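You operate a simulated robot arm through the tools that you are given. There is no shell and no other tool. Be economical: measure what you need, move in short steps, check, and stop when the job is done.

The job below is to be done with a simulated robot arm. You get a single attempt, and the scene is never put back.

TASK
Check the orange and purple tubes on the meter; drop the one over 30 % down the chute.
Fine: the other goes back to its hole; shut the flap. Set down upright: tube.

Only the result counts: the job must be done as asked and must still hold three seconds after the hand-in. Knocking over, shifting, dropping, spilling or breaking anything else fails it.

THE ROBOT
A 5-joint arm with a two-finger parallel gripper, fixed in place. Base frame: the origin is at the foot of the arm, x ahead of it, y to its left, z up; the work surface is at about z = -6. Readings come in mm, degrees, newtons and seconds.
With the tool pointing down near the work surface it reaches from about 260 to 600 mm from the base axis. Its first joint turns from -66.0 to 66.0 degrees. The tool tilts only in the upright plane through the base axis and itself; it spins freely about its own axis. Payload 1.57 kg.
Tool frame: the origin (TCP) lies between the finger pads and is the grasp point; the fingertips stand 30 mm ahead of it; z points along the fingers, y is the line along which they close. Largest opening 80 mm; finger width 17, thickness 12; the body of the gripper, 40 by 82 mm, starts 80 mm behind the TCP.
Orientation is that of the tool frame in the base frame, as a unit quaternion [x, y, z, w]. With the fingers straight down and closing along the base's y, the tool's x points along the base's -x, its y along +y and its z along -z.

THE INTERFACE
- The arm moves only by the tool step_arm. Its argument "rows" is a list of rows, each a list of 2 entries, a list of its own where there are three numbers: the shift along the base's x, y, z in units of 30 mm (1.0 is 30 mm), then the turn, a rotation vector about the base's x, y, z in units of 6 degrees (1.0 is 6 degrees). In form: [[[tx, ty, tz], [ax, ay, az]], ...]. A call has 1 to 8 rows; each row shifts and turns the commanded pose from where the row before left it. "claw" is the gripper command, from -1 (shut) to 1 (fully open), values between in proportion, set as the call begins (left out, the last holds). A call with a number of a shift or a turn outside -1 to 1 is refused whole. Rows are played at 5 a second. More than 50 mm and 8.6 degrees between two rows, or a gripper value outside its range, and nothing of the call is played. Where a pose cannot be reached the arm comes as near as it can. A force on the tool above 90 N (or 10 N above the force at the start of the call, whichever is more), or a blocked arm, ends the call early, and 0.2 s more pass. The fingers move at their own pace (about 153 mm/s each) and stop on an object; they squeeze with about 42 N. The grip force told is the motor's: it shows also when the fingers shut on nothing. Time passes only in rows, and 0.2 s behind the last, so rows that do not move let the fingers close. The reply holds the time, the measured pose of the TCP, the force on the tool along the base axes, the opening and the grip force, in the units named above and with some noise, with the torque about the TCP (base axes, N m) and any sound that the robot's microphone picked up, and new pictures: "views" is both (left out), scene, wrist or none.
- Cameras (640 x 400 px; columns grow to the right, rows downward): "scene" is fixed at [58.8, 404.2, 507.3]; the picture's right is [-0.66, -0.76, 0.00], its down [-0.47, 0.41, -0.78] and it looks along [0.59, -0.51, -0.63] (base axes); focal length 238 px, centre (320, 200). "wrist" rides on the gripper at [72, -7, -122] in the tool frame; the picture's right is [0.09, 1.00, 0.00], its down [-0.84, 0.08, -0.54] and it looks along [-0.54, 0.05, 0.84] (tool axes); focal length 238 px, centre (320, 200).
- pixel_to_xyz(camera, pixels): for up to 12 pixels [column, row] of the newest picture of that camera ("zoom" is the newest enlarged one), the place [x, y, z] in the base frame of the surface seen there, good to about 2 mm, but the place of the scene camera against the robot may be out by one fixed shift of up to 25 mm in any direction. No time passes.
- close_up(camera, box): a new picture of the part [left, top, right, bottom] of that camera's present view, enlarged. No time passes.
- hand_in(): hands the job in; it is judged then, once.

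Go step by step. Measure first, check grasps and placings, and put right what went wrong. The budget is 80 turns and 200 pictures, counting those below and the enlarged ones. Unless the task says otherwise, let go and move clear before handing in, and close with one line.

The tools are called as a command line: name --argument value ..., lists and objects as JSON in quotes. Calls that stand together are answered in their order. step_arm: Moves the arm, as the interface text tells. Its arguments: {"type":"object","properties":{"rows":{"type":"array","items":{"type":"array"}},"claw":{"type":"number"},"views":{"type":"string","enum":["both","scene","wrist","none"]}},"required":["rows"]} The other tools are called the same way: pixel_to_xyz (camera, pixels) gives the place of the surface under pixels of a picture; close_up (camera, box) takes an enlarged picture of a part of a camera's view; hand_in () hands the job in.

At the start:

```text
time: 0.0
position: [384.6, -75.5, 355.9]
tcp_rot: [0.0, 1.0, 0.0, -0.001]
wrist_force: [-0.6, 0.7, -0.1]
torque: [0.0, 0.03, 0.0]
width: 79.9
grip_force: 0.2
```

scene: 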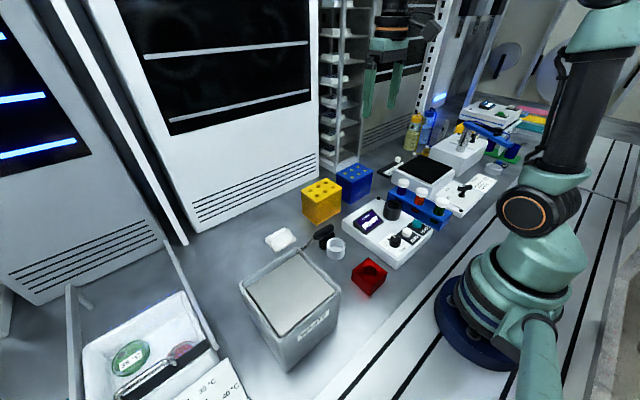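
wrist: 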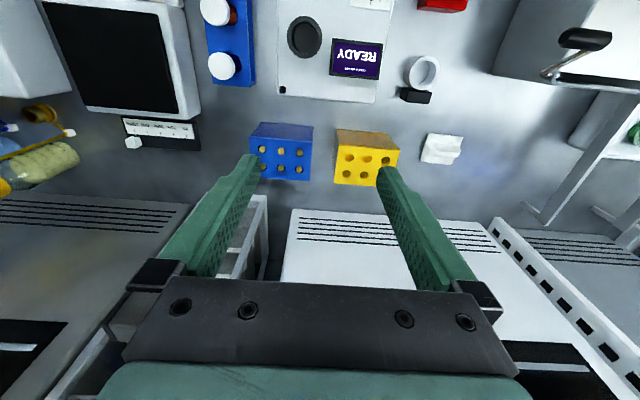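

The scene shows a meter with a READY screen near (380,220), a blue tube rack near (425,200), and a box with a lid near (290,290). I'll enlarge these areas.

close_up --camera "scene" --box '[330, 150, 490, 280]'

close_up --camera "scene" --box '[220, 180, 400, 370]'

close_up --camera "scene" --box '[380, 80, 560, 220]'

close_up --camera "wrist" --box '[190, 0, 640, 200]'

```text
3.08 times, centred on (410, 215) of scene
```

zoom: 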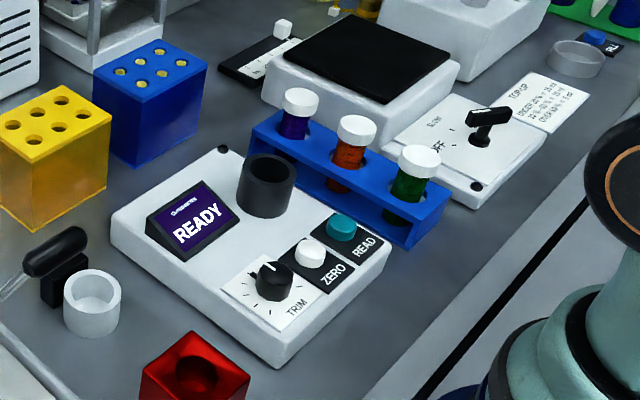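

```text
2.11 times, centred on (310, 275) of scene
```

zoom: 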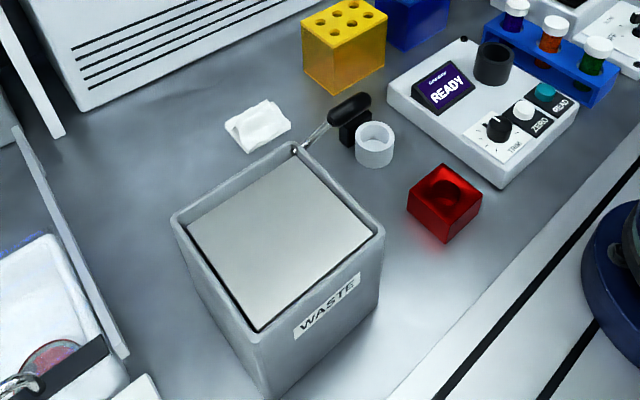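

```text
2.86 times, centred on (470, 150) of scene
```

zoom: 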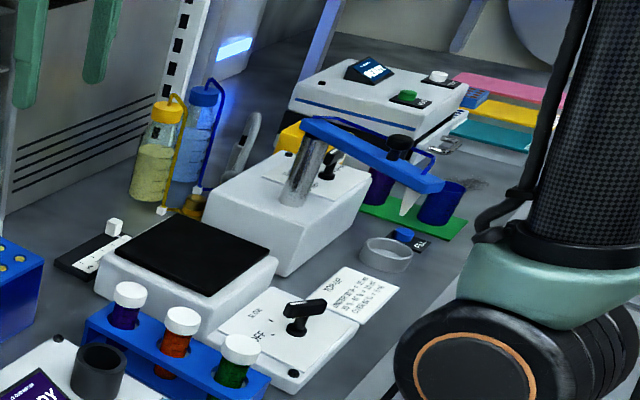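

```text
1.42 times, centred on (415, 100) of wrist
```

zoom: 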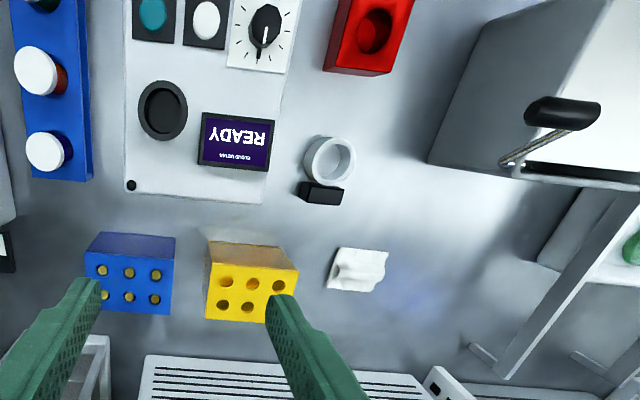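

The meter has a black well, READ/ZERO buttons; the waste bin has a flap and a side lever. I'll measure key points from the wrist picture and the scene picture.

pixel_to_xyz --camera "wrist" --pixels '[[216, 10], [223, 66], [304, 37], [240, 80], [585, 38], [546, 72], [422, 72], [600, 90], [355, 58], [315, 95], [500, 70], [285, 90]]'

pixel_to_xyz --camera "scene" --pixels '[[404, 184], [422, 189], [437, 195], [393, 203], [415, 225], [407, 233], [323, 232], [306, 246], [293, 290], [248, 287], [301, 252], [336, 290]]'

```text
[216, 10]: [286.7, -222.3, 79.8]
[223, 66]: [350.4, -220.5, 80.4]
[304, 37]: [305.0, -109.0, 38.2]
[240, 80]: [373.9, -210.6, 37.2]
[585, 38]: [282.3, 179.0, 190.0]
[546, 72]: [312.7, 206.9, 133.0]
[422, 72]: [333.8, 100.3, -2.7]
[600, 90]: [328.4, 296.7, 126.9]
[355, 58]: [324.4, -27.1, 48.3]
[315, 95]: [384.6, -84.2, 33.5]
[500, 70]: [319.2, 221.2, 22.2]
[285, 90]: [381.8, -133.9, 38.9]
```

```text
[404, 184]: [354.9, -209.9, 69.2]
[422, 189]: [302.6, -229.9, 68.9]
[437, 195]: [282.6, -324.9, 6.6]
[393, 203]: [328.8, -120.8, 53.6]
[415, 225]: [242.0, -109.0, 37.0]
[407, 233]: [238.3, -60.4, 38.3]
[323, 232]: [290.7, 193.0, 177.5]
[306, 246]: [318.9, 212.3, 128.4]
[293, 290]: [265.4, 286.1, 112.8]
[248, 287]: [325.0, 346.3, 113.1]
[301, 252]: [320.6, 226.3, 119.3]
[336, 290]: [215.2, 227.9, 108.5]
```

Wrist and scene readings differ by roughly (-7,-12,+12), so I'll trust the wrist. I move to look at the tubes and meter from above.

step_arm --rows '[[[-0.6, -0.7, 0], [0, 0, 0]], [[-0.6, -0.7, 0], [0, 0, 0]], [[-0.6, -0.7, 0], [0, 0, 0]], [[-0.6, -0.7, 0], [0, 0, 0]]]' --views "wrist"

```text
time: 1.0
position: [313.5, -161.1, 354.5]
tcp_rot: [0.0, 1.0, 0.0, 0.0]
wrist_force: [-0.5, -0.8, 0.0]
torque: [0.01, 0.03, 0.0]
width: 80.1
grip_force: 0.1
```

wrist: 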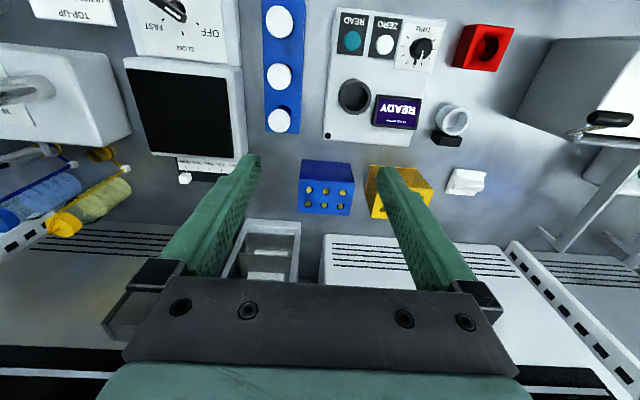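

close_up --camera "wrist" --box '[240, 0, 460, 138]'

pixel_to_xyz --camera "wrist" --pixels '[[279, 22], [279, 76], [279, 119], [268, 76], [291, 76], [354, 80], [336, 98], [372, 97], [351, 39], [384, 44], [420, 47], [300, 60]]'

```text
2.90 times, centred on (350, 69) of wrist
```

zoom: 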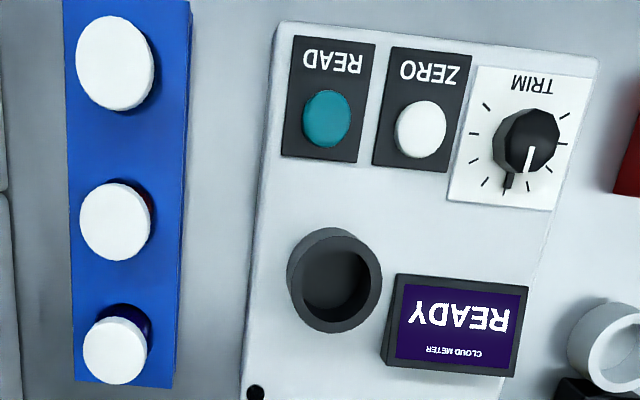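

```text
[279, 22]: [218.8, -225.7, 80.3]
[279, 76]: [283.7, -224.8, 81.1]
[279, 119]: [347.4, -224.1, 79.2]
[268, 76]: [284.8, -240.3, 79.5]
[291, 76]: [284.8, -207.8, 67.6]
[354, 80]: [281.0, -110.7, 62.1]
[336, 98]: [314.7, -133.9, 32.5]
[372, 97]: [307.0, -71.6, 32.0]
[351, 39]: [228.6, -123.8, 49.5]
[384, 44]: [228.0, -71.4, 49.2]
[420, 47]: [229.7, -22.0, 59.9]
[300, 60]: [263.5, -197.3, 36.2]
```

Caps are at x≈219/284/347, y≈-225, top z≈80; well at about (285,-110) rim 62. I need the rack top height and the well's centre more exactly.

pixel_to_xyz --camera "zoom" --pixels '[[100, 150], [120, 270], [170, 200], [90, 170], [170, 375], [290, 275], [381, 280], [325, 330], [330, 230], [335, 285], [325, 120], [420, 130]]'

close_up --camera "scene" --box '[370, 170, 460, 235]'

```text
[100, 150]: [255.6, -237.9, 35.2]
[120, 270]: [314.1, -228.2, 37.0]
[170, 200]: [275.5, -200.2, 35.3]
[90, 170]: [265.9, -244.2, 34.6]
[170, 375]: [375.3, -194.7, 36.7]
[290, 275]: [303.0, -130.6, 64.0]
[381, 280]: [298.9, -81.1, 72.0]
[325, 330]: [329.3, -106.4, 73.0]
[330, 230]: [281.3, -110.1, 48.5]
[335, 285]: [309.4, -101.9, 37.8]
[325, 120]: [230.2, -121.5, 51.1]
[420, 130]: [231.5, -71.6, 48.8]
```

```text
6.15 times, centred on (415, 202) of scene
```

zoom: 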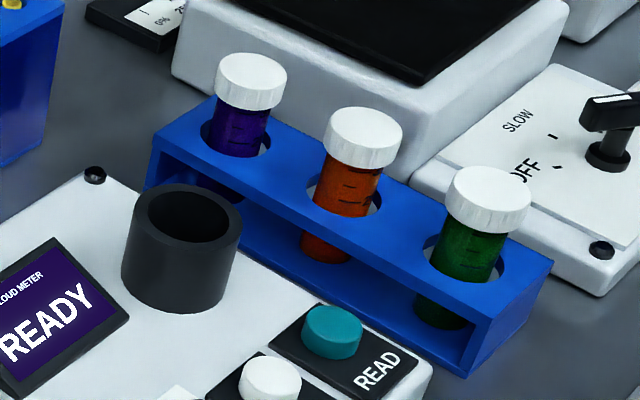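

Rack top is z≈36, well rim z≈73 centred about (303,-106). First I'll shut the fingers and go above READ at (229,-122) to test the reading with an empty well.

step_arm --claw -1 --rows '[[[-0.35, 0.16, -0.9], [0, 0, 0]], [[-0.35, 0.16, -0.9], [0, 0, 0]], [[-0.35, 0.16, -0.9], [0, 0, 0]], [[-0.35, 0.16, -0.9], [0, 0, 0]], [[-0.35, 0.16, -0.9], [0, 0, 0]], [[-0.35, 0.16, -0.9], [0, 0, 0]], [[-0.35, 0.16, -0.9], [0, 0, 0]], [[-0.35, 0.16, -0.9], [0, 0, 0]]]' --views "both"

```text
time: 2.8
position: [228.7, -120.8, 138.2]
tcp_rot: [0.0, 1.0, 0.0, 0.001]
wrist_force: [-0.1, 0.5, 1.0]
torque: [0.0, -0.02, -0.01]
width: 0.0
grip_force: 21.3
```

scene: 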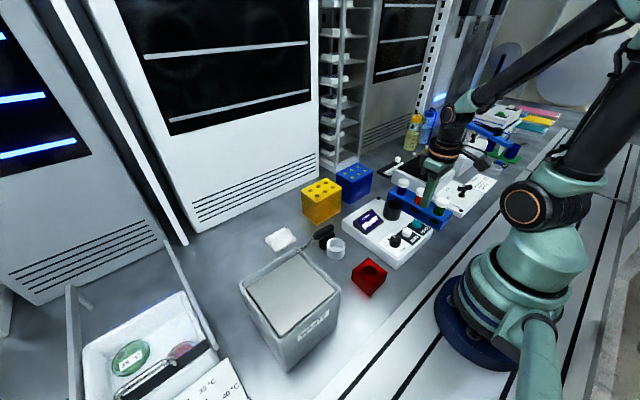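
wrist: 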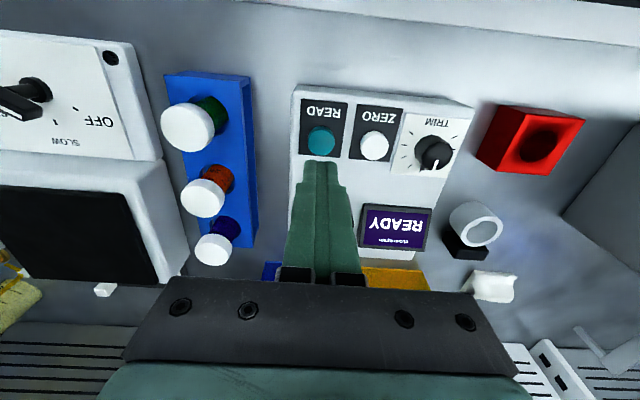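

pixel_to_xyz --camera "wrist" --pixels '[[320, 140], [374, 146], [190, 128], [203, 199], [215, 250], [320, 165]]'

step_arm --rows '[[[0, 0, -0.7], [0, 0, 0]], [[0, 0, -0.6], [0, 0, 0]]]' --views "wrist"

```text
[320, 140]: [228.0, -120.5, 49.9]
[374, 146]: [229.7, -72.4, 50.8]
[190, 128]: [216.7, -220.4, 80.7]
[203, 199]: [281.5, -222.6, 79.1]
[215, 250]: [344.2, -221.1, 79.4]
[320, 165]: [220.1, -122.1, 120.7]
```

```text
time: 3.4
position: [227.8, -122.0, 99.5]
tcp_rot: [0.0, 1.0, 0.001, 0.0]
wrist_force: [0.0, -0.3, 0.1]
torque: [0.03, -0.01, 0.03]
width: 0.0
grip_force: 21.5
```

wrist: 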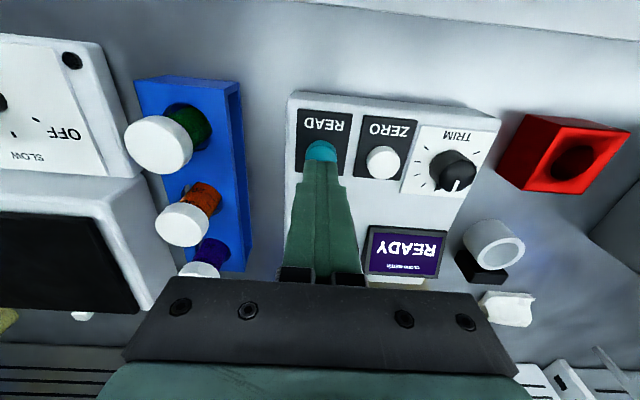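

Fingertips are 20 mm above READ. I press gently in small steps.

step_arm --rows '[[[0, 0, -0.55], [0, 0, 0]], [[0, 0, -0.1], [0, 0, 0]], [[0, 0, -0.1], [0, 0, 0]]]' --views "wrist"

```text
time: 4.2
position: [228.1, -122.1, 76.7]
tcp_rot: [0.0, 1.0, 0.0, 0.0]
wrist_force: [-0.4, 0.1, 1.8]
torque: [0.02, 0.02, -0.01]
width: 0.0
grip_force: 21.7
heard: click
```

wrist: 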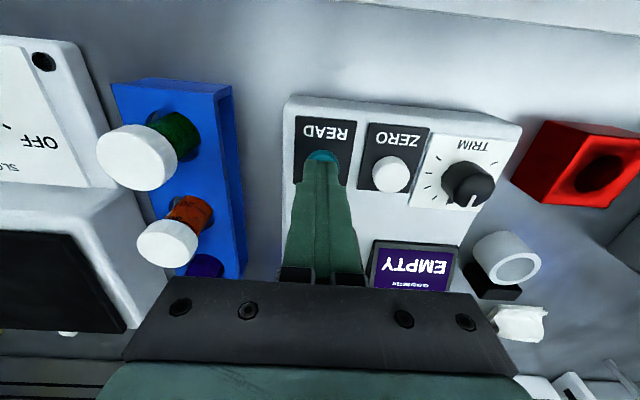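

EMPTY shows and a click was heard, so READ works. Now I lift, open and go above the orange tube at about (283,-224).

step_arm --claw 1 --rows '[[[0, 0, 0.8], [0, 0, 0]], [[0, 0, 0.8], [0, 0, 0]], [[0, 0, 0.8], [0, 0, 0]], [[0.46, -0.85, 0], [0, 0, 0]], [[0.46, -0.85, 0], [0, 0, 0]], [[0.46, -0.85, 0], [0, 0, 0]], [[0.46, -0.85, 0], [0, 0, 0]]]' --views "wrist"

```text
time: 5.8
position: [285.1, -223.9, 148.2]
tcp_rot: [0.0, 1.0, 0.0, 0.0]
wrist_force: [-0.9, -0.1, -0.1]
torque: [0.0, 0.02, 0.0]
width: 80.3
grip_force: 0.1
```

wrist: 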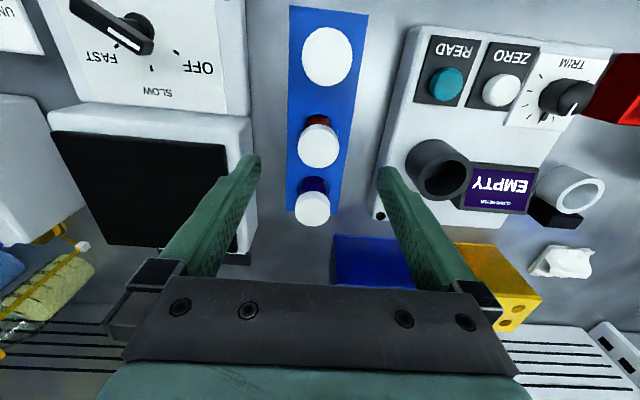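

I check the orange cap centre, the hotplate edge beside the left finger, and the well rim.

pixel_to_xyz --camera "wrist" --pixels '[[319, 146], [302, 146], [336, 146], [319, 130], [319, 165], [250, 150], [225, 150], [412, 160], [465, 160], [440, 195], [437, 143], [312, 208]]'

```text
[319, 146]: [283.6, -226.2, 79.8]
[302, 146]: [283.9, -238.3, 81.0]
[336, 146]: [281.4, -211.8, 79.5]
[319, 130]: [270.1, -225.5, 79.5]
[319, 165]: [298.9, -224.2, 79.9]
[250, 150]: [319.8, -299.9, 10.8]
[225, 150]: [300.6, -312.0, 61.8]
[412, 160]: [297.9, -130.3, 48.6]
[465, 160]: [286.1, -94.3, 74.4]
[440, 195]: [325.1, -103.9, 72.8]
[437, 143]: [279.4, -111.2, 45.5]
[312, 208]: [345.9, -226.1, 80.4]
```

Cap centre is (284,-225.5). I lower to TCP z≈73 then close.

step_arm --rows '[[[-0.03, -0.05, -0.8], [0, 0, 0]], [[0, 0, -0.8], [0, 0, 0]], [[0, 0, -0.6], [0, 0, 0]], [[0, 0, -0.3], [0, 0, 0]], [[0, 0, 0], [0, 0, 0]]]' --views "wrist"

step_arm --claw -1 --rows '[[[0, 0, 0], [0, 0, 0]], [[0, 0, 0], [0, 0, 0]], [[0, 0, 0], [0, 0, 0]]]' --views "both"

```text
time: 7.0
position: [284.1, -226.6, 74.2]
tcp_rot: [0.0, 1.0, 0.001, -0.001]
wrist_force: [0.3, 0.0, 0.3]
torque: [0.04, 0.01, -0.01]
width: 80.1
grip_force: 0.0
```

wrist: 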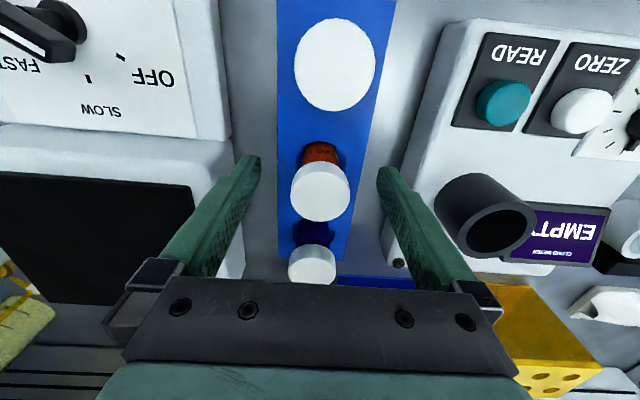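

```text
time: 7.8
position: [282.2, -225.5, 73.9]
tcp_rot: [0.0, 1.0, 0.0, -0.001]
wrist_force: [-0.1, -0.2, -0.5]
torque: [0.01, -0.04, 0.01]
width: 33.4
grip_force: 41.5
```

scene: 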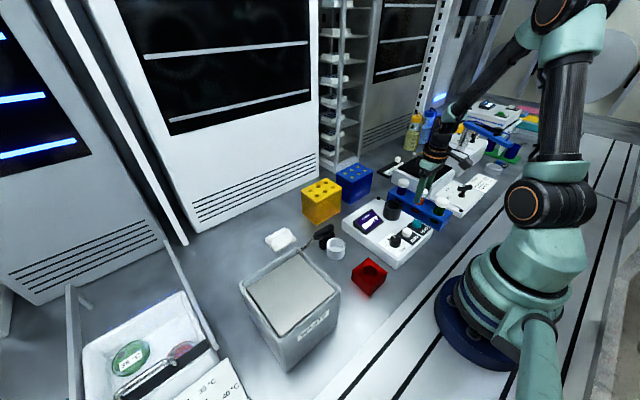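
wrist: 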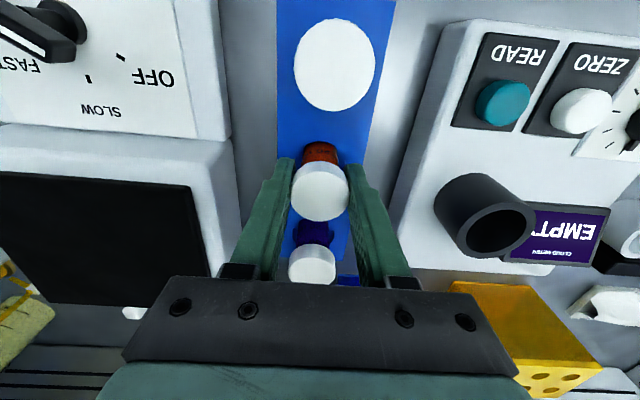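

The cap is held (33.4 mm). I measure the well from this closer picture and lift straight up.

pixel_to_xyz --camera "wrist" --pixels '[[465, 228], [537, 225], [500, 257], [500, 203], [532, 205], [470, 250], [500, 230]]'

step_arm --rows '[[[0, 0, 0.5], [0, 0, 0]], [[0, 0, 0.8], [0, 0, 0]], [[0, 0, 0.8], [0, 0, 0]], [[0, 0, 0.8], [0, 0, 0]], [[0, 0, 0.8], [0, 0, 0]]]' --views "both"

```text
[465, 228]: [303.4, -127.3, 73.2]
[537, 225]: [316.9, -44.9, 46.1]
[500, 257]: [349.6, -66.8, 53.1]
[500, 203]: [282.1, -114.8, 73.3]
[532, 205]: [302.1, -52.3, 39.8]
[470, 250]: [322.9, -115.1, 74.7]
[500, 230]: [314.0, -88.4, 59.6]
```

```text
time: 9.0
position: [283.5, -223.8, 185.9]
tcp_rot: [0.001, 1.0, 0.0, -0.001]
wrist_force: [0.0, 0.2, -0.3]
torque: [-0.02, -0.02, -0.02]
width: 33.4
grip_force: 41.0
```

scene: 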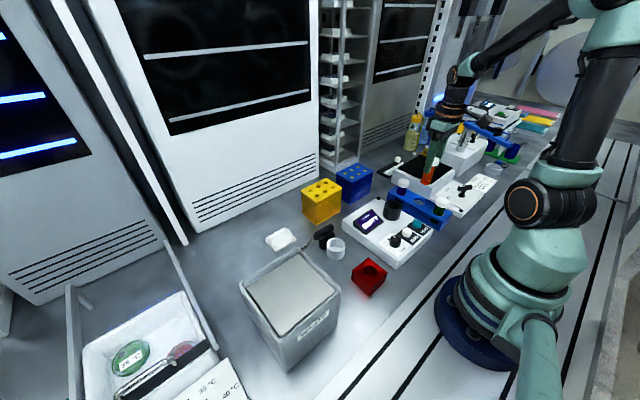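
wrist: 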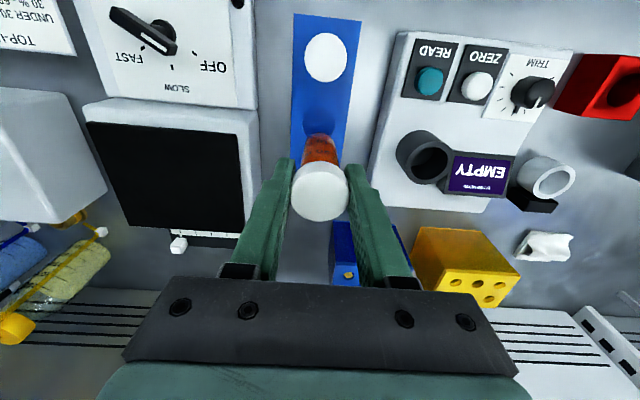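

Orange is lifted cleanly. I zoom on the well to fix its centre.

close_up --camera "wrist" --box '[380, 110, 476, 170]'

```text
6.67 times, centred on (428, 140) of wrist
```

zoom: 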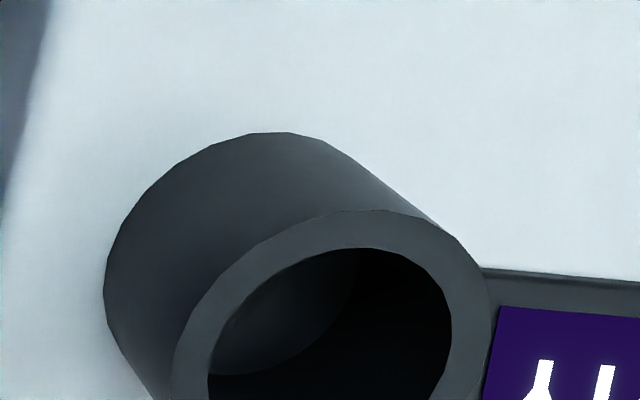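

pixel_to_xyz --camera "zoom" --pixels '[[355, 230], [190, 360], [470, 330], [260, 255], [440, 250], [190, 385], [465, 385]]'

close_up --camera "wrist" --box '[380, 135, 476, 195]'

```text
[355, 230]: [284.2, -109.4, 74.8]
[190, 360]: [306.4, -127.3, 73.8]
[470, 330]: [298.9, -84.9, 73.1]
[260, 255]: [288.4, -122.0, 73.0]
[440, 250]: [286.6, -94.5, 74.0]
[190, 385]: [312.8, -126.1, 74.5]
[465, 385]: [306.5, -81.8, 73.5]
```

```text
6.67 times, centred on (428, 165) of wrist
```

zoom: 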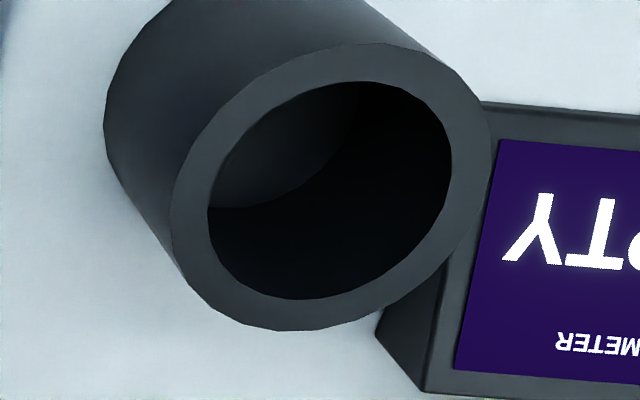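

pixel_to_xyz --camera "zoom" --pixels '[[365, 62], [290, 314], [190, 200], [470, 170], [220, 280], [420, 275], [445, 100], [255, 95]]'

```text
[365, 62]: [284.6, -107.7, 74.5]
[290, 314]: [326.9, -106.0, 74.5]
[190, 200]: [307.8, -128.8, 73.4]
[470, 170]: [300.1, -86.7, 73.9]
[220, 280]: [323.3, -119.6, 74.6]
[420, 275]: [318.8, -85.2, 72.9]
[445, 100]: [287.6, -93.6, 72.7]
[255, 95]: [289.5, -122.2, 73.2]
```

Well centre is about (305.5,-106.5). I zoom on the hanging tube to find its bottom.

close_up --camera "scene" --box '[390, 120, 480, 200]'

close_up --camera "wrist" --box '[270, 120, 366, 230]'

```text
5.00 times, centred on (435, 160) of scene
```

zoom: 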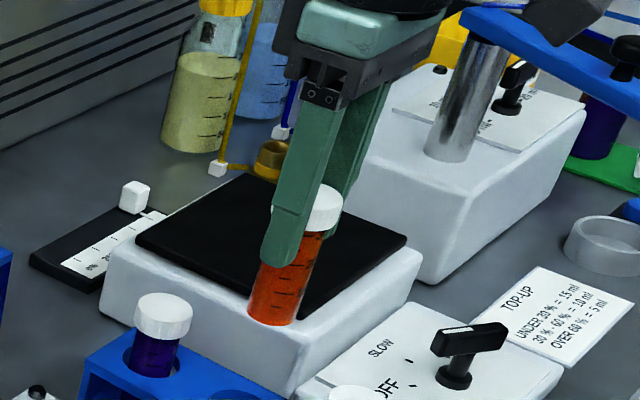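

```text
3.64 times, centred on (318, 175) of wrist
```

zoom: 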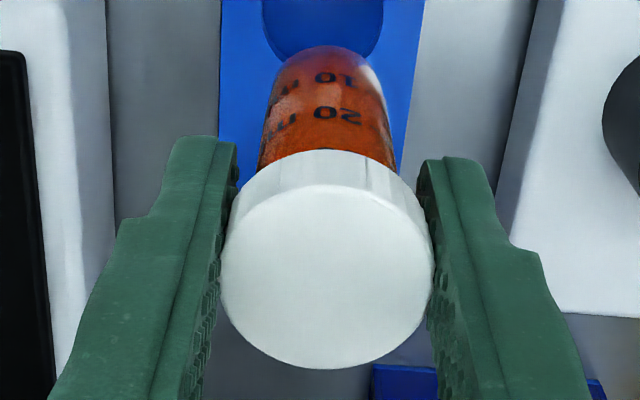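

pixel_to_xyz --camera "wrist" --pixels '[[320, 142], [318, 150], [318, 165], [318, 195]]'

pixel_to_xyz --camera "scene" --pixels '[[425, 183], [426, 180], [428, 175], [436, 157], [429, 171]]'

```text
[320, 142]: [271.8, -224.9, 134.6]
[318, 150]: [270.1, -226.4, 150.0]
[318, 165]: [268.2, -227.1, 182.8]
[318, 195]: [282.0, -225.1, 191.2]
```

```text
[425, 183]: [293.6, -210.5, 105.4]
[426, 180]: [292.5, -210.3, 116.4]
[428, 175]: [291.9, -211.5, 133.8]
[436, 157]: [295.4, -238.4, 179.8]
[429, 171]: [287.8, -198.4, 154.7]
```

Tube bottom hangs ~71 mm below the TCP. I carry it over the well (shift +22.5, +118.5).

step_arm --rows '[[[0.15, 0.79, 0], [0, 0, 0]], [[0.15, 0.79, 0], [0, 0, 0]], [[0.15, 0.79, 0], [0, 0, 0]], [[0.15, 0.79, 0], [0, 0, 0]], [[0.15, 0.79, 0], [0, 0, 0]], [[0, 0, -0.5], [0, 0, 0]]]' --views "both"

```text
time: 10.4
position: [306.3, -105.9, 170.3]
tcp_rot: [0.001, 1.0, 0.0, 0.0]
wrist_force: [-0.5, -0.6, -0.5]
torque: [0.02, 0.03, -0.01]
width: 33.3
grip_force: 41.6
```

scene: 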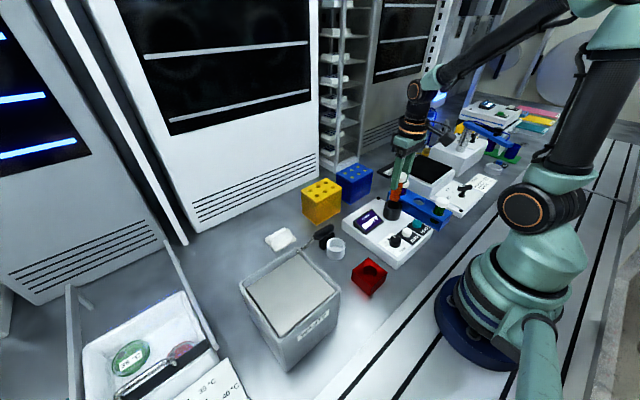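
wrist: 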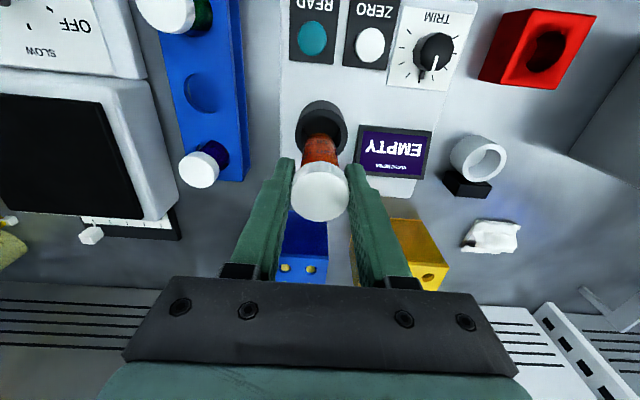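

It looks lined up with the well. I lower to just above the rim and check.

step_arm --rows '[[[0, 0, -0.6], [0, 0, 0]], [[0, 0, 0], [0, 0, 0]]]' --views "none"

close_up --camera "wrist" --box '[270, 90, 380, 230]'

close_up --camera "scene" --box '[360, 150, 440, 240]'

```text
time: 11.0
position: [306.2, -108.1, 152.4]
tcp_rot: [0.0, 1.0, 0.0, 0.0]
wrist_force: [-0.3, 1.0, 0.5]
torque: [0.0, 0.01, -0.01]
width: 33.0
grip_force: 41.1
```

```text
2.86 times, centred on (325, 160) of wrist
```

zoom: 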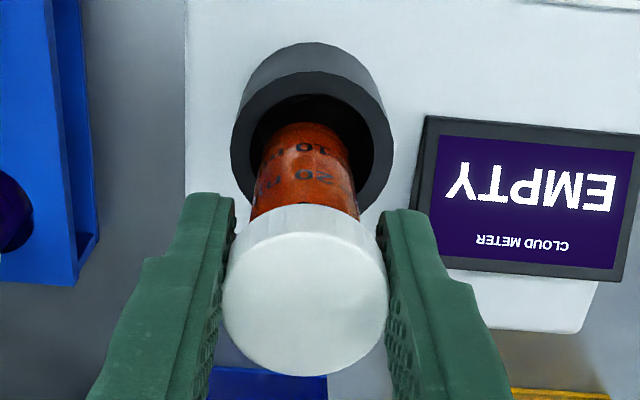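

```text
4.44 times, centred on (400, 195) of scene
```

zoom: 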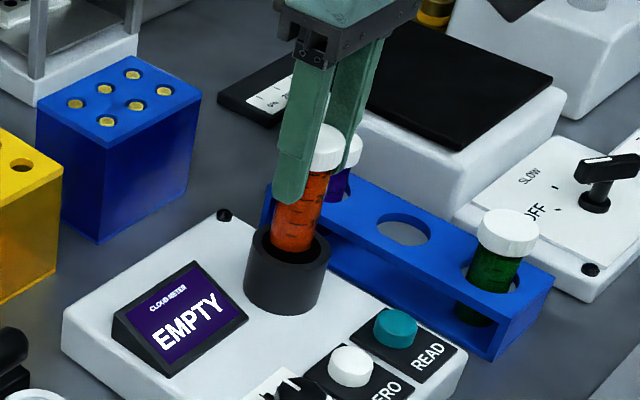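

close_up --camera "wrist" --box '[280, 95, 376, 155]'

```text
6.67 times, centred on (328, 125) of wrist
```

zoom: 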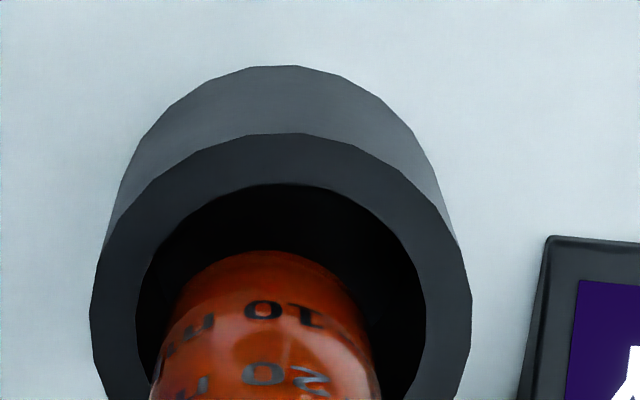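

pixel_to_xyz --camera "zoom" --pixels '[[112, 310], [448, 310], [275, 158], [265, 258], [170, 330], [370, 330], [155, 215], [400, 200]]'

```text
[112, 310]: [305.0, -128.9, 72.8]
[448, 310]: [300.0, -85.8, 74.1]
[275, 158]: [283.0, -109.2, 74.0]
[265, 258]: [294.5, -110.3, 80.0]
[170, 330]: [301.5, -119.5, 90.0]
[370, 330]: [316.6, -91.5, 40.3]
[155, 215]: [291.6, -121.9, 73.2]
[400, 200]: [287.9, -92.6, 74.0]
```

The tube sits ~2 mm to the left of centre in the well mouth; I shift +1.5 mm y and lower, watching force.

step_arm --rows '[[[0, 0.05, 0], [0, 0, 0]], [[0, 0, -0.5], [0, 0, 0]], [[0, 0, -0.5], [0, 0, 0]], [[0, 0, -0.3], [0, 0, 0]], [[0, 0, 0], [0, 0, 0]]]' --views "both"

```text
time: 12.2
position: [306.1, -104.0, 112.5]
tcp_rot: [0.0, 1.0, 0.001, 0.0]
wrist_force: [-3.9, 1.6, 13.1]
torque: [0.08, 0.32, 0.01]
width: 33.3
grip_force: 41.1
```

scene: 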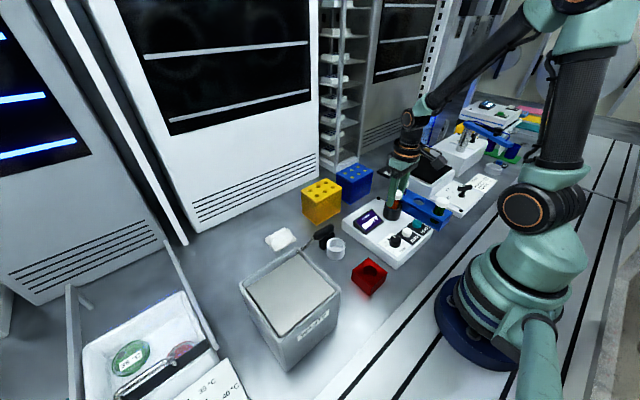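
wrist: 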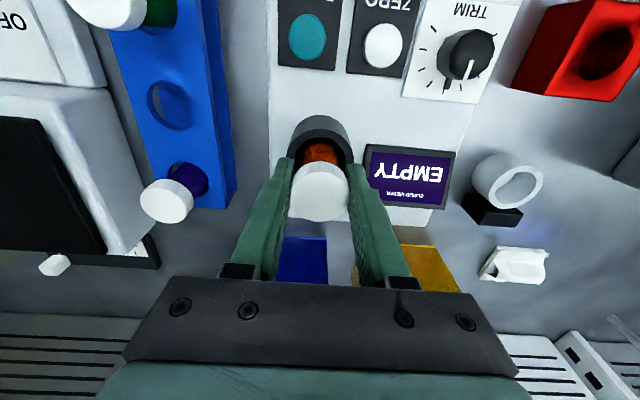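

13 N upward: the tube has reached the well floor. I ease up 1 mm and release, then rise.

step_arm --claw 1 --rows '[[[0, 0, 0.03], [0, 0, 0]], [[0, 0, 0], [0, 0, 0]], [[0, 0, 0.5], [0, 0, 0]], [[0, 0, 0.8], [0, 0, 0]], [[0, 0, 0.6], [0, 0, 0]]]' --views "both"

```text
time: 13.4
position: [305.1, -104.7, 171.9]
tcp_rot: [0.0, 1.0, 0.0, 0.001]
wrist_force: [0.0, -0.3, 0.3]
torque: [0.0, 0.01, 0.02]
width: 80.0
grip_force: 0.0
```

scene: 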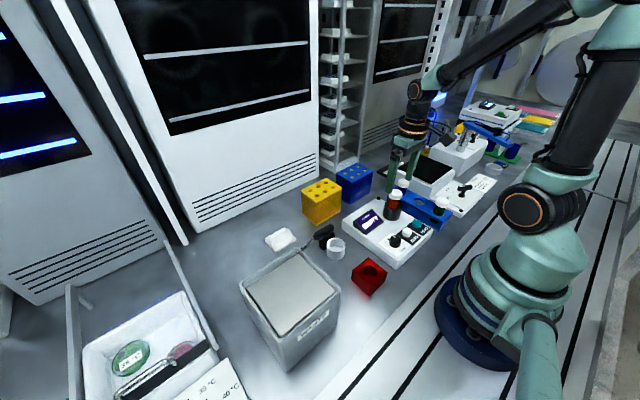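
wrist: 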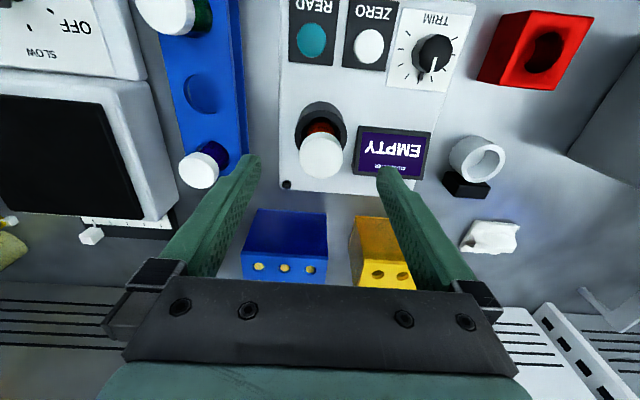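

Orange stands in the well. Shut the fingers, move over READ and press.

step_arm --claw -1 --rows '[[[-0.86, -0.19, 0], [0, 0, 0]], [[-0.86, -0.19, 0], [0, 0, 0]], [[-0.85, -0.2, 0], [0, 0, 0]], [[0, 0, -0.9], [0, 0, 0]], [[0, 0, -0.9], [0, 0, 0]], [[0, 0, -0.9], [0, 0, 0]], [[0, 0, -0.35], [0, 0, 0]], [[0, 0, -0.1], [0, 0, 0]]]' --views "both"

```text
time: 15.2
position: [227.4, -122.2, 76.5]
tcp_rot: [0.001, 1.0, 0.0, 0.0]
wrist_force: [-0.3, 0.7, 2.4]
torque: [0.05, 0.01, 0.0]
width: 0.0
grip_force: 21.2
heard: click
```

scene: 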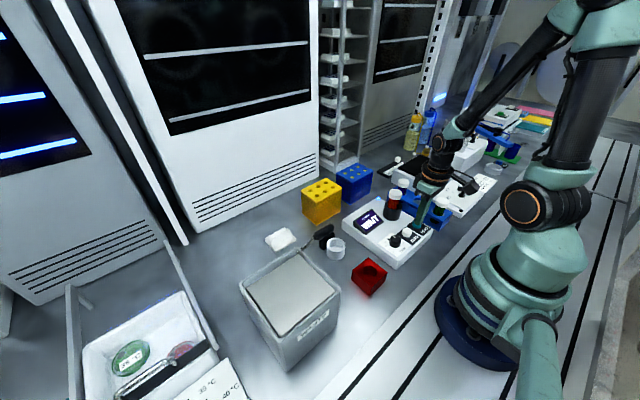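
wrist: 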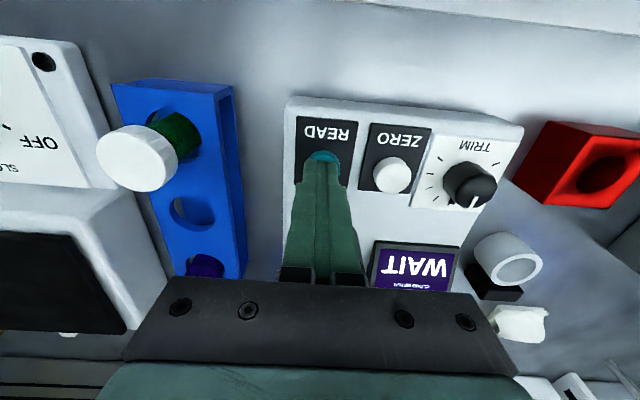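

It says WAIT. I lift off the button and wait.

step_arm --rows '[[[0, 0, 0.9], [0, 0, 0]], [[0, 0, 0.9], [0, 0, 0]], [[0, 0, 0.9], [0, 0, 0]], [[0, 0, 0.35], [0, 0, 0]], [[0, 0, 0], [0, 0, 0]], [[0, 0, 0], [0, 0, 0]], [[0, 0, 0], [0, 0, 0]], [[0, 0, 0], [0, 0, 0]]]' --views "wrist"

close_up --camera "scene" --box '[340, 170, 440, 240]'

```text
time: 17.0
position: [228.0, -122.1, 168.9]
tcp_rot: [0.0, 1.0, 0.001, 0.0]
wrist_force: [0.6, -0.7, 0.0]
torque: [-0.02, -0.02, -0.01]
width: 0.2
grip_force: 21.7
```

wrist: 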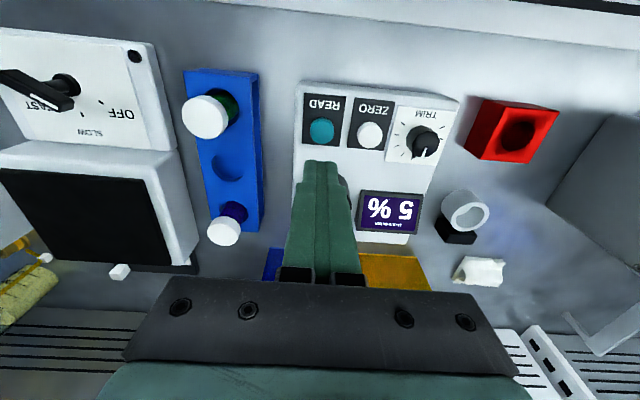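

```text
5.71 times, centred on (390, 205) of scene
```

zoom: 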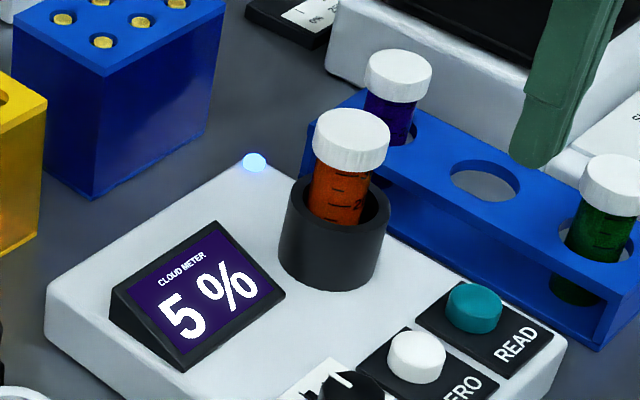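

Orange reads 5 %. Now I go back over the well and inspect the cap before regripping.

step_arm --claw 1 --rows '[[[0.86, 0.19, 0], [0, 0, 0]], [[0.86, 0.19, 0], [0, 0, 0]], [[0.85, 0.2, 0], [0, 0, 0]], [[0, 0, 0], [0, 0, 0]]]' --views "wrist"

pixel_to_xyz --camera "wrist" --pixels '[[321, 155], [302, 155], [340, 155], [321, 138], [321, 173], [203, 92], [199, 170]]'

```text
time: 18.0
position: [306.7, -104.8, 168.6]
tcp_rot: [0.0, 1.0, 0.0, 0.0]
wrist_force: [-0.8, -0.1, 0.0]
torque: [0.01, 0.0, 0.02]
width: 80.0
grip_force: 0.0
```

wrist: 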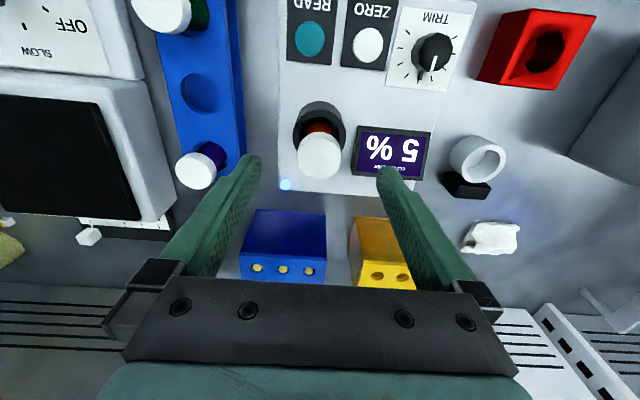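

```text
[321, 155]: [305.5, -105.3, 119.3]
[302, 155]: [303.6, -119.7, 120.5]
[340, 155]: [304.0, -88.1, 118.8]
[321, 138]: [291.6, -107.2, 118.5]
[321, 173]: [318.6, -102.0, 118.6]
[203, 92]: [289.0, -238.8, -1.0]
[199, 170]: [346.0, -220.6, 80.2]
```

Still 5 %; cap centre (305,-104.7), top 119. I descend, grip and lift.

step_arm --rows '[[[0, 0, -0.8], [0, 0, 0]], [[0, 0, -0.6], [0, 0, 0]], [[0, 0, -0.4], [0, 0, 0]], [[0, 0, 0], [0, 0, 0]]]' --views "none"

step_arm --claw -1 --rows '[[[0, 0, 0], [0, 0, 0]], [[0, 0, 0], [0, 0, 0]], [[0, 0, 0], [0, 0, 0]], [[0, 0, 0.5], [0, 0, 0]], [[0, 0, 0.8], [0, 0, 0]], [[0, 0, 0.8], [0, 0, 0]], [[0, 0, 0.4], [0, 0, 0]]]' --views "wrist"

```text
time: 19.0
position: [306.2, -104.6, 116.5]
tcp_rot: [0.0, 1.0, 0.001, -0.001]
wrist_force: [-0.8, 0.1, 0.7]
torque: [-0.01, -0.02, -0.03]
width: 80.2
grip_force: 0.1
```

```text
time: 20.6
position: [304.9, -105.2, 189.3]
tcp_rot: [0.0, 1.0, 0.0, -0.001]
wrist_force: [0.0, -0.2, -0.2]
torque: [0.01, 0.0, 0.0]
width: 33.4
grip_force: 41.0
```

wrist: 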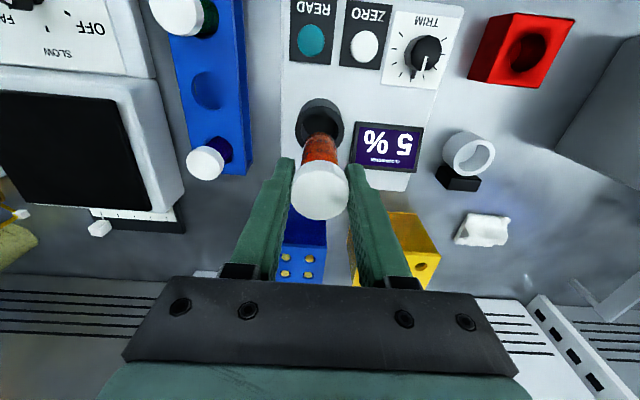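

Held. Back over the orange hole at (283,-225), then lower part-way and check.

step_arm --rows '[[[-0.15, -0.8, 0], [0, 0, 0]], [[-0.15, -0.8, 0], [0, 0, 0]], [[-0.15, -0.8, 0], [0, 0, 0]], [[-0.15, -0.8, 0], [0, 0, 0]], [[-0.15, -0.8, 0], [0, 0, 0]], [[0, 0, -0.8], [0, 0, 0]], [[0, 0, -0.8], [0, 0, 0]], [[0, 0, -0.6], [0, 0, 0]]]' --views "wrist"

close_up --camera "wrist" --box '[270, 70, 370, 220]'

close_up --camera "scene" --box '[380, 160, 460, 230]'

```text
time: 22.4
position: [282.6, -225.0, 122.1]
tcp_rot: [0.0, 1.0, 0.0, 0.0]
wrist_force: [0.0, -0.4, -0.9]
torque: [0.0, 0.02, 0.01]
width: 33.3
grip_force: 40.7
```

wrist: 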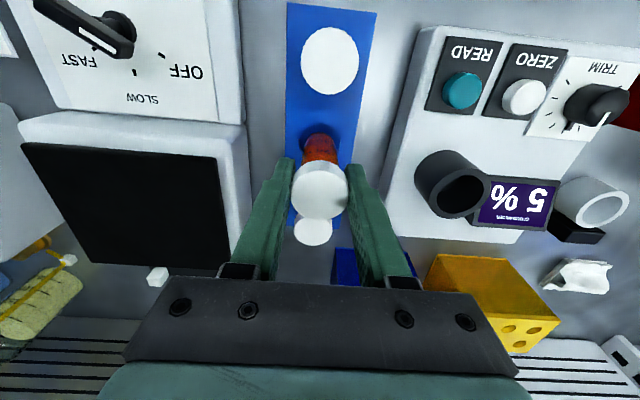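

```text
2.67 times, centred on (320, 145) of wrist
```

zoom: 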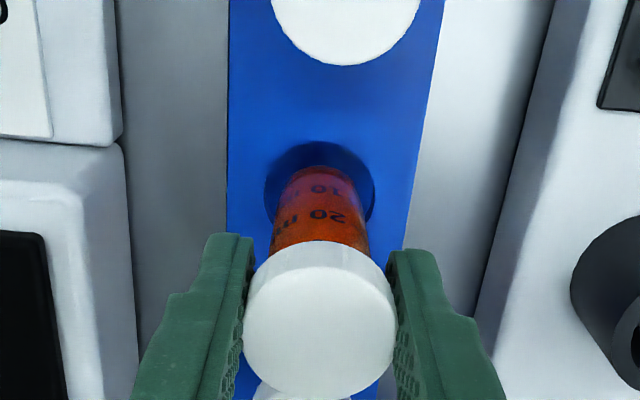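

```text
5.71 times, centred on (420, 195) of scene
```

zoom: 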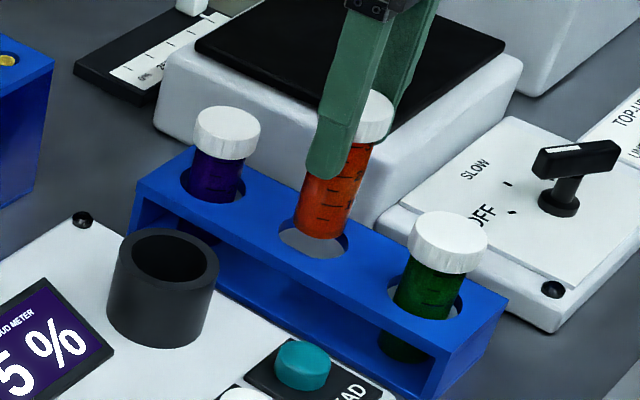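

Well centred over the hole. I lower gradually to contact.

step_arm --rows '[[[0, 0, -0.5], [0, 0, 0]], [[0, 0, -0.5], [0, 0, 0]], [[0, 0, -0.4], [0, 0, 0]], [[0, 0, -0.1], [0, 0, 0]], [[0, 0, 0], [0, 0, 0]]]' --views "wrist"

```text
time: 23.6
position: [282.5, -224.9, 77.3]
tcp_rot: [0.001, 1.0, 0.0, -0.001]
wrist_force: [1.0, 0.0, -0.7]
torque: [0.0, -0.01, 0.01]
width: 33.6
grip_force: 41.1
```

wrist: 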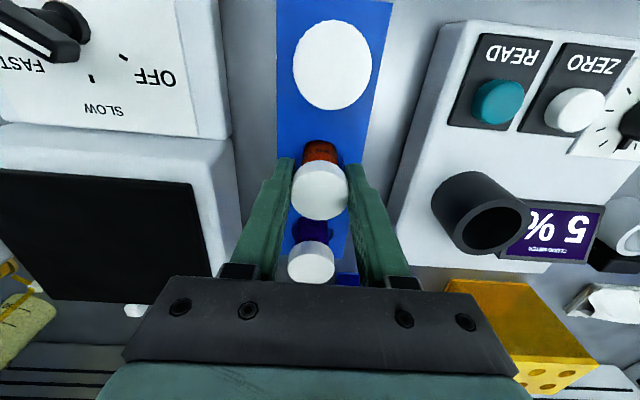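

step_arm --rows '[[[0, 0, -0.05], [0, 0, 0]], [[0, 0, -0.04], [0, 0, 0]]]' --views "none"

pixel_to_xyz --camera "wrist" --pixels '[[319, 193], [331, 65], [311, 258]]'

```text
time: 24.2
position: [282.7, -224.5, 76.2]
tcp_rot: [0.0, 1.0, 0.0, 0.0]
wrist_force: [0.4, 0.7, 1.3]
torque: [0.01, 0.01, -0.03]
width: 33.6
grip_force: 41.4
```

```text
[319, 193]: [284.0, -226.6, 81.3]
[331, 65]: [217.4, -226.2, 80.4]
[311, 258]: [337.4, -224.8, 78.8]
```

Cap top is within ~1 mm of its neighbours. I lower one more mm, release and rise.

step_arm --rows '[[[0, 0, -0.03], [0, 0, 0]], [[0, 0, 0], [0, 0, 0]]]' --views "none"

step_arm --claw 1 --rows '[[[0, 0, 0], [0, 0, 0]], [[0, 0, 0], [0, 0, 0]], [[0, 0, 0.6], [0, 0, 0]], [[0, 0, 0.9], [0, 0, 0]], [[0, 0, 0.9], [0, 0, 0]]]' --views "wrist"

close_up --camera "scene" --box '[380, 160, 460, 230]'

```text
time: 24.8
position: [283.0, -225.6, 76.5]
tcp_rot: [0.001, 1.0, 0.0, -0.001]
wrist_force: [-5.2, 2.0, 19.1]
torque: [0.18, 0.33, 0.04]
width: 33.4
grip_force: 41.5
```

```text
time: 26.0
position: [283.6, -225.3, 146.4]
tcp_rot: [-0.001, 1.0, 0.0, 0.0]
wrist_force: [-0.1, -0.1, -0.8]
torque: [0.02, -0.01, -0.02]
width: 80.0
grip_force: 0.2
```

wrist: 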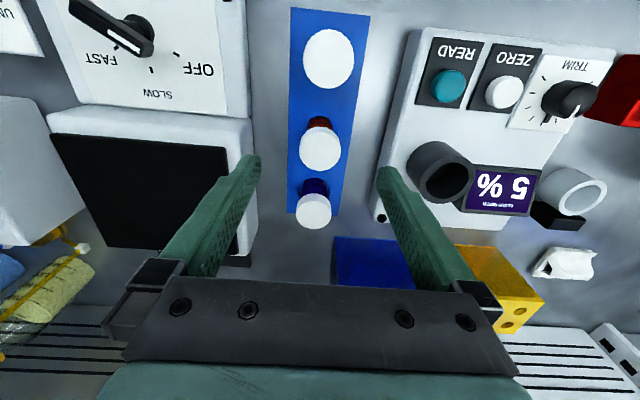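

```text
5.71 times, centred on (420, 195) of scene
```

zoom: 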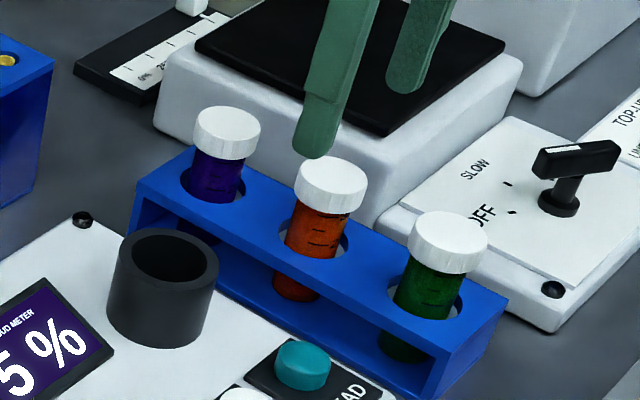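

Orange is back in its hole. Next, over purple (346.5,-224) and check.

step_arm --rows '[[[0.7, 0, 0], [0, 0, 0]], [[0.7, 0, 0], [0, 0, 0]], [[0.7, 0, 0], [0, 0, 0]], [[0, 0, 0], [0, 0, 0]]]' --views "wrist"

pixel_to_xyz --camera "wrist" --pixels '[[319, 149], [303, 149], [335, 149], [319, 133], [319, 166], [240, 170], [430, 190]]'

```text
time: 27.0
position: [347.4, -225.4, 146.0]
tcp_rot: [0.0, 1.0, 0.0, 0.0]
wrist_force: [0.4, 0.1, 0.1]
torque: [-0.02, -0.02, -0.04]
width: 79.8
grip_force: 0.1
```

wrist: 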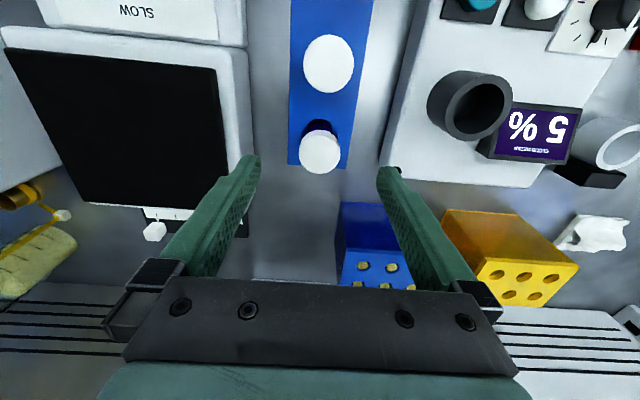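

```text
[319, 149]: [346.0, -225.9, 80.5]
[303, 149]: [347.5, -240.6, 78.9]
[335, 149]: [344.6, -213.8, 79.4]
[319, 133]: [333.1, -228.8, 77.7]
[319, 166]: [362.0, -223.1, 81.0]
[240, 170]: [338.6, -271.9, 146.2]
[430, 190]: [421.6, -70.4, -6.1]
```

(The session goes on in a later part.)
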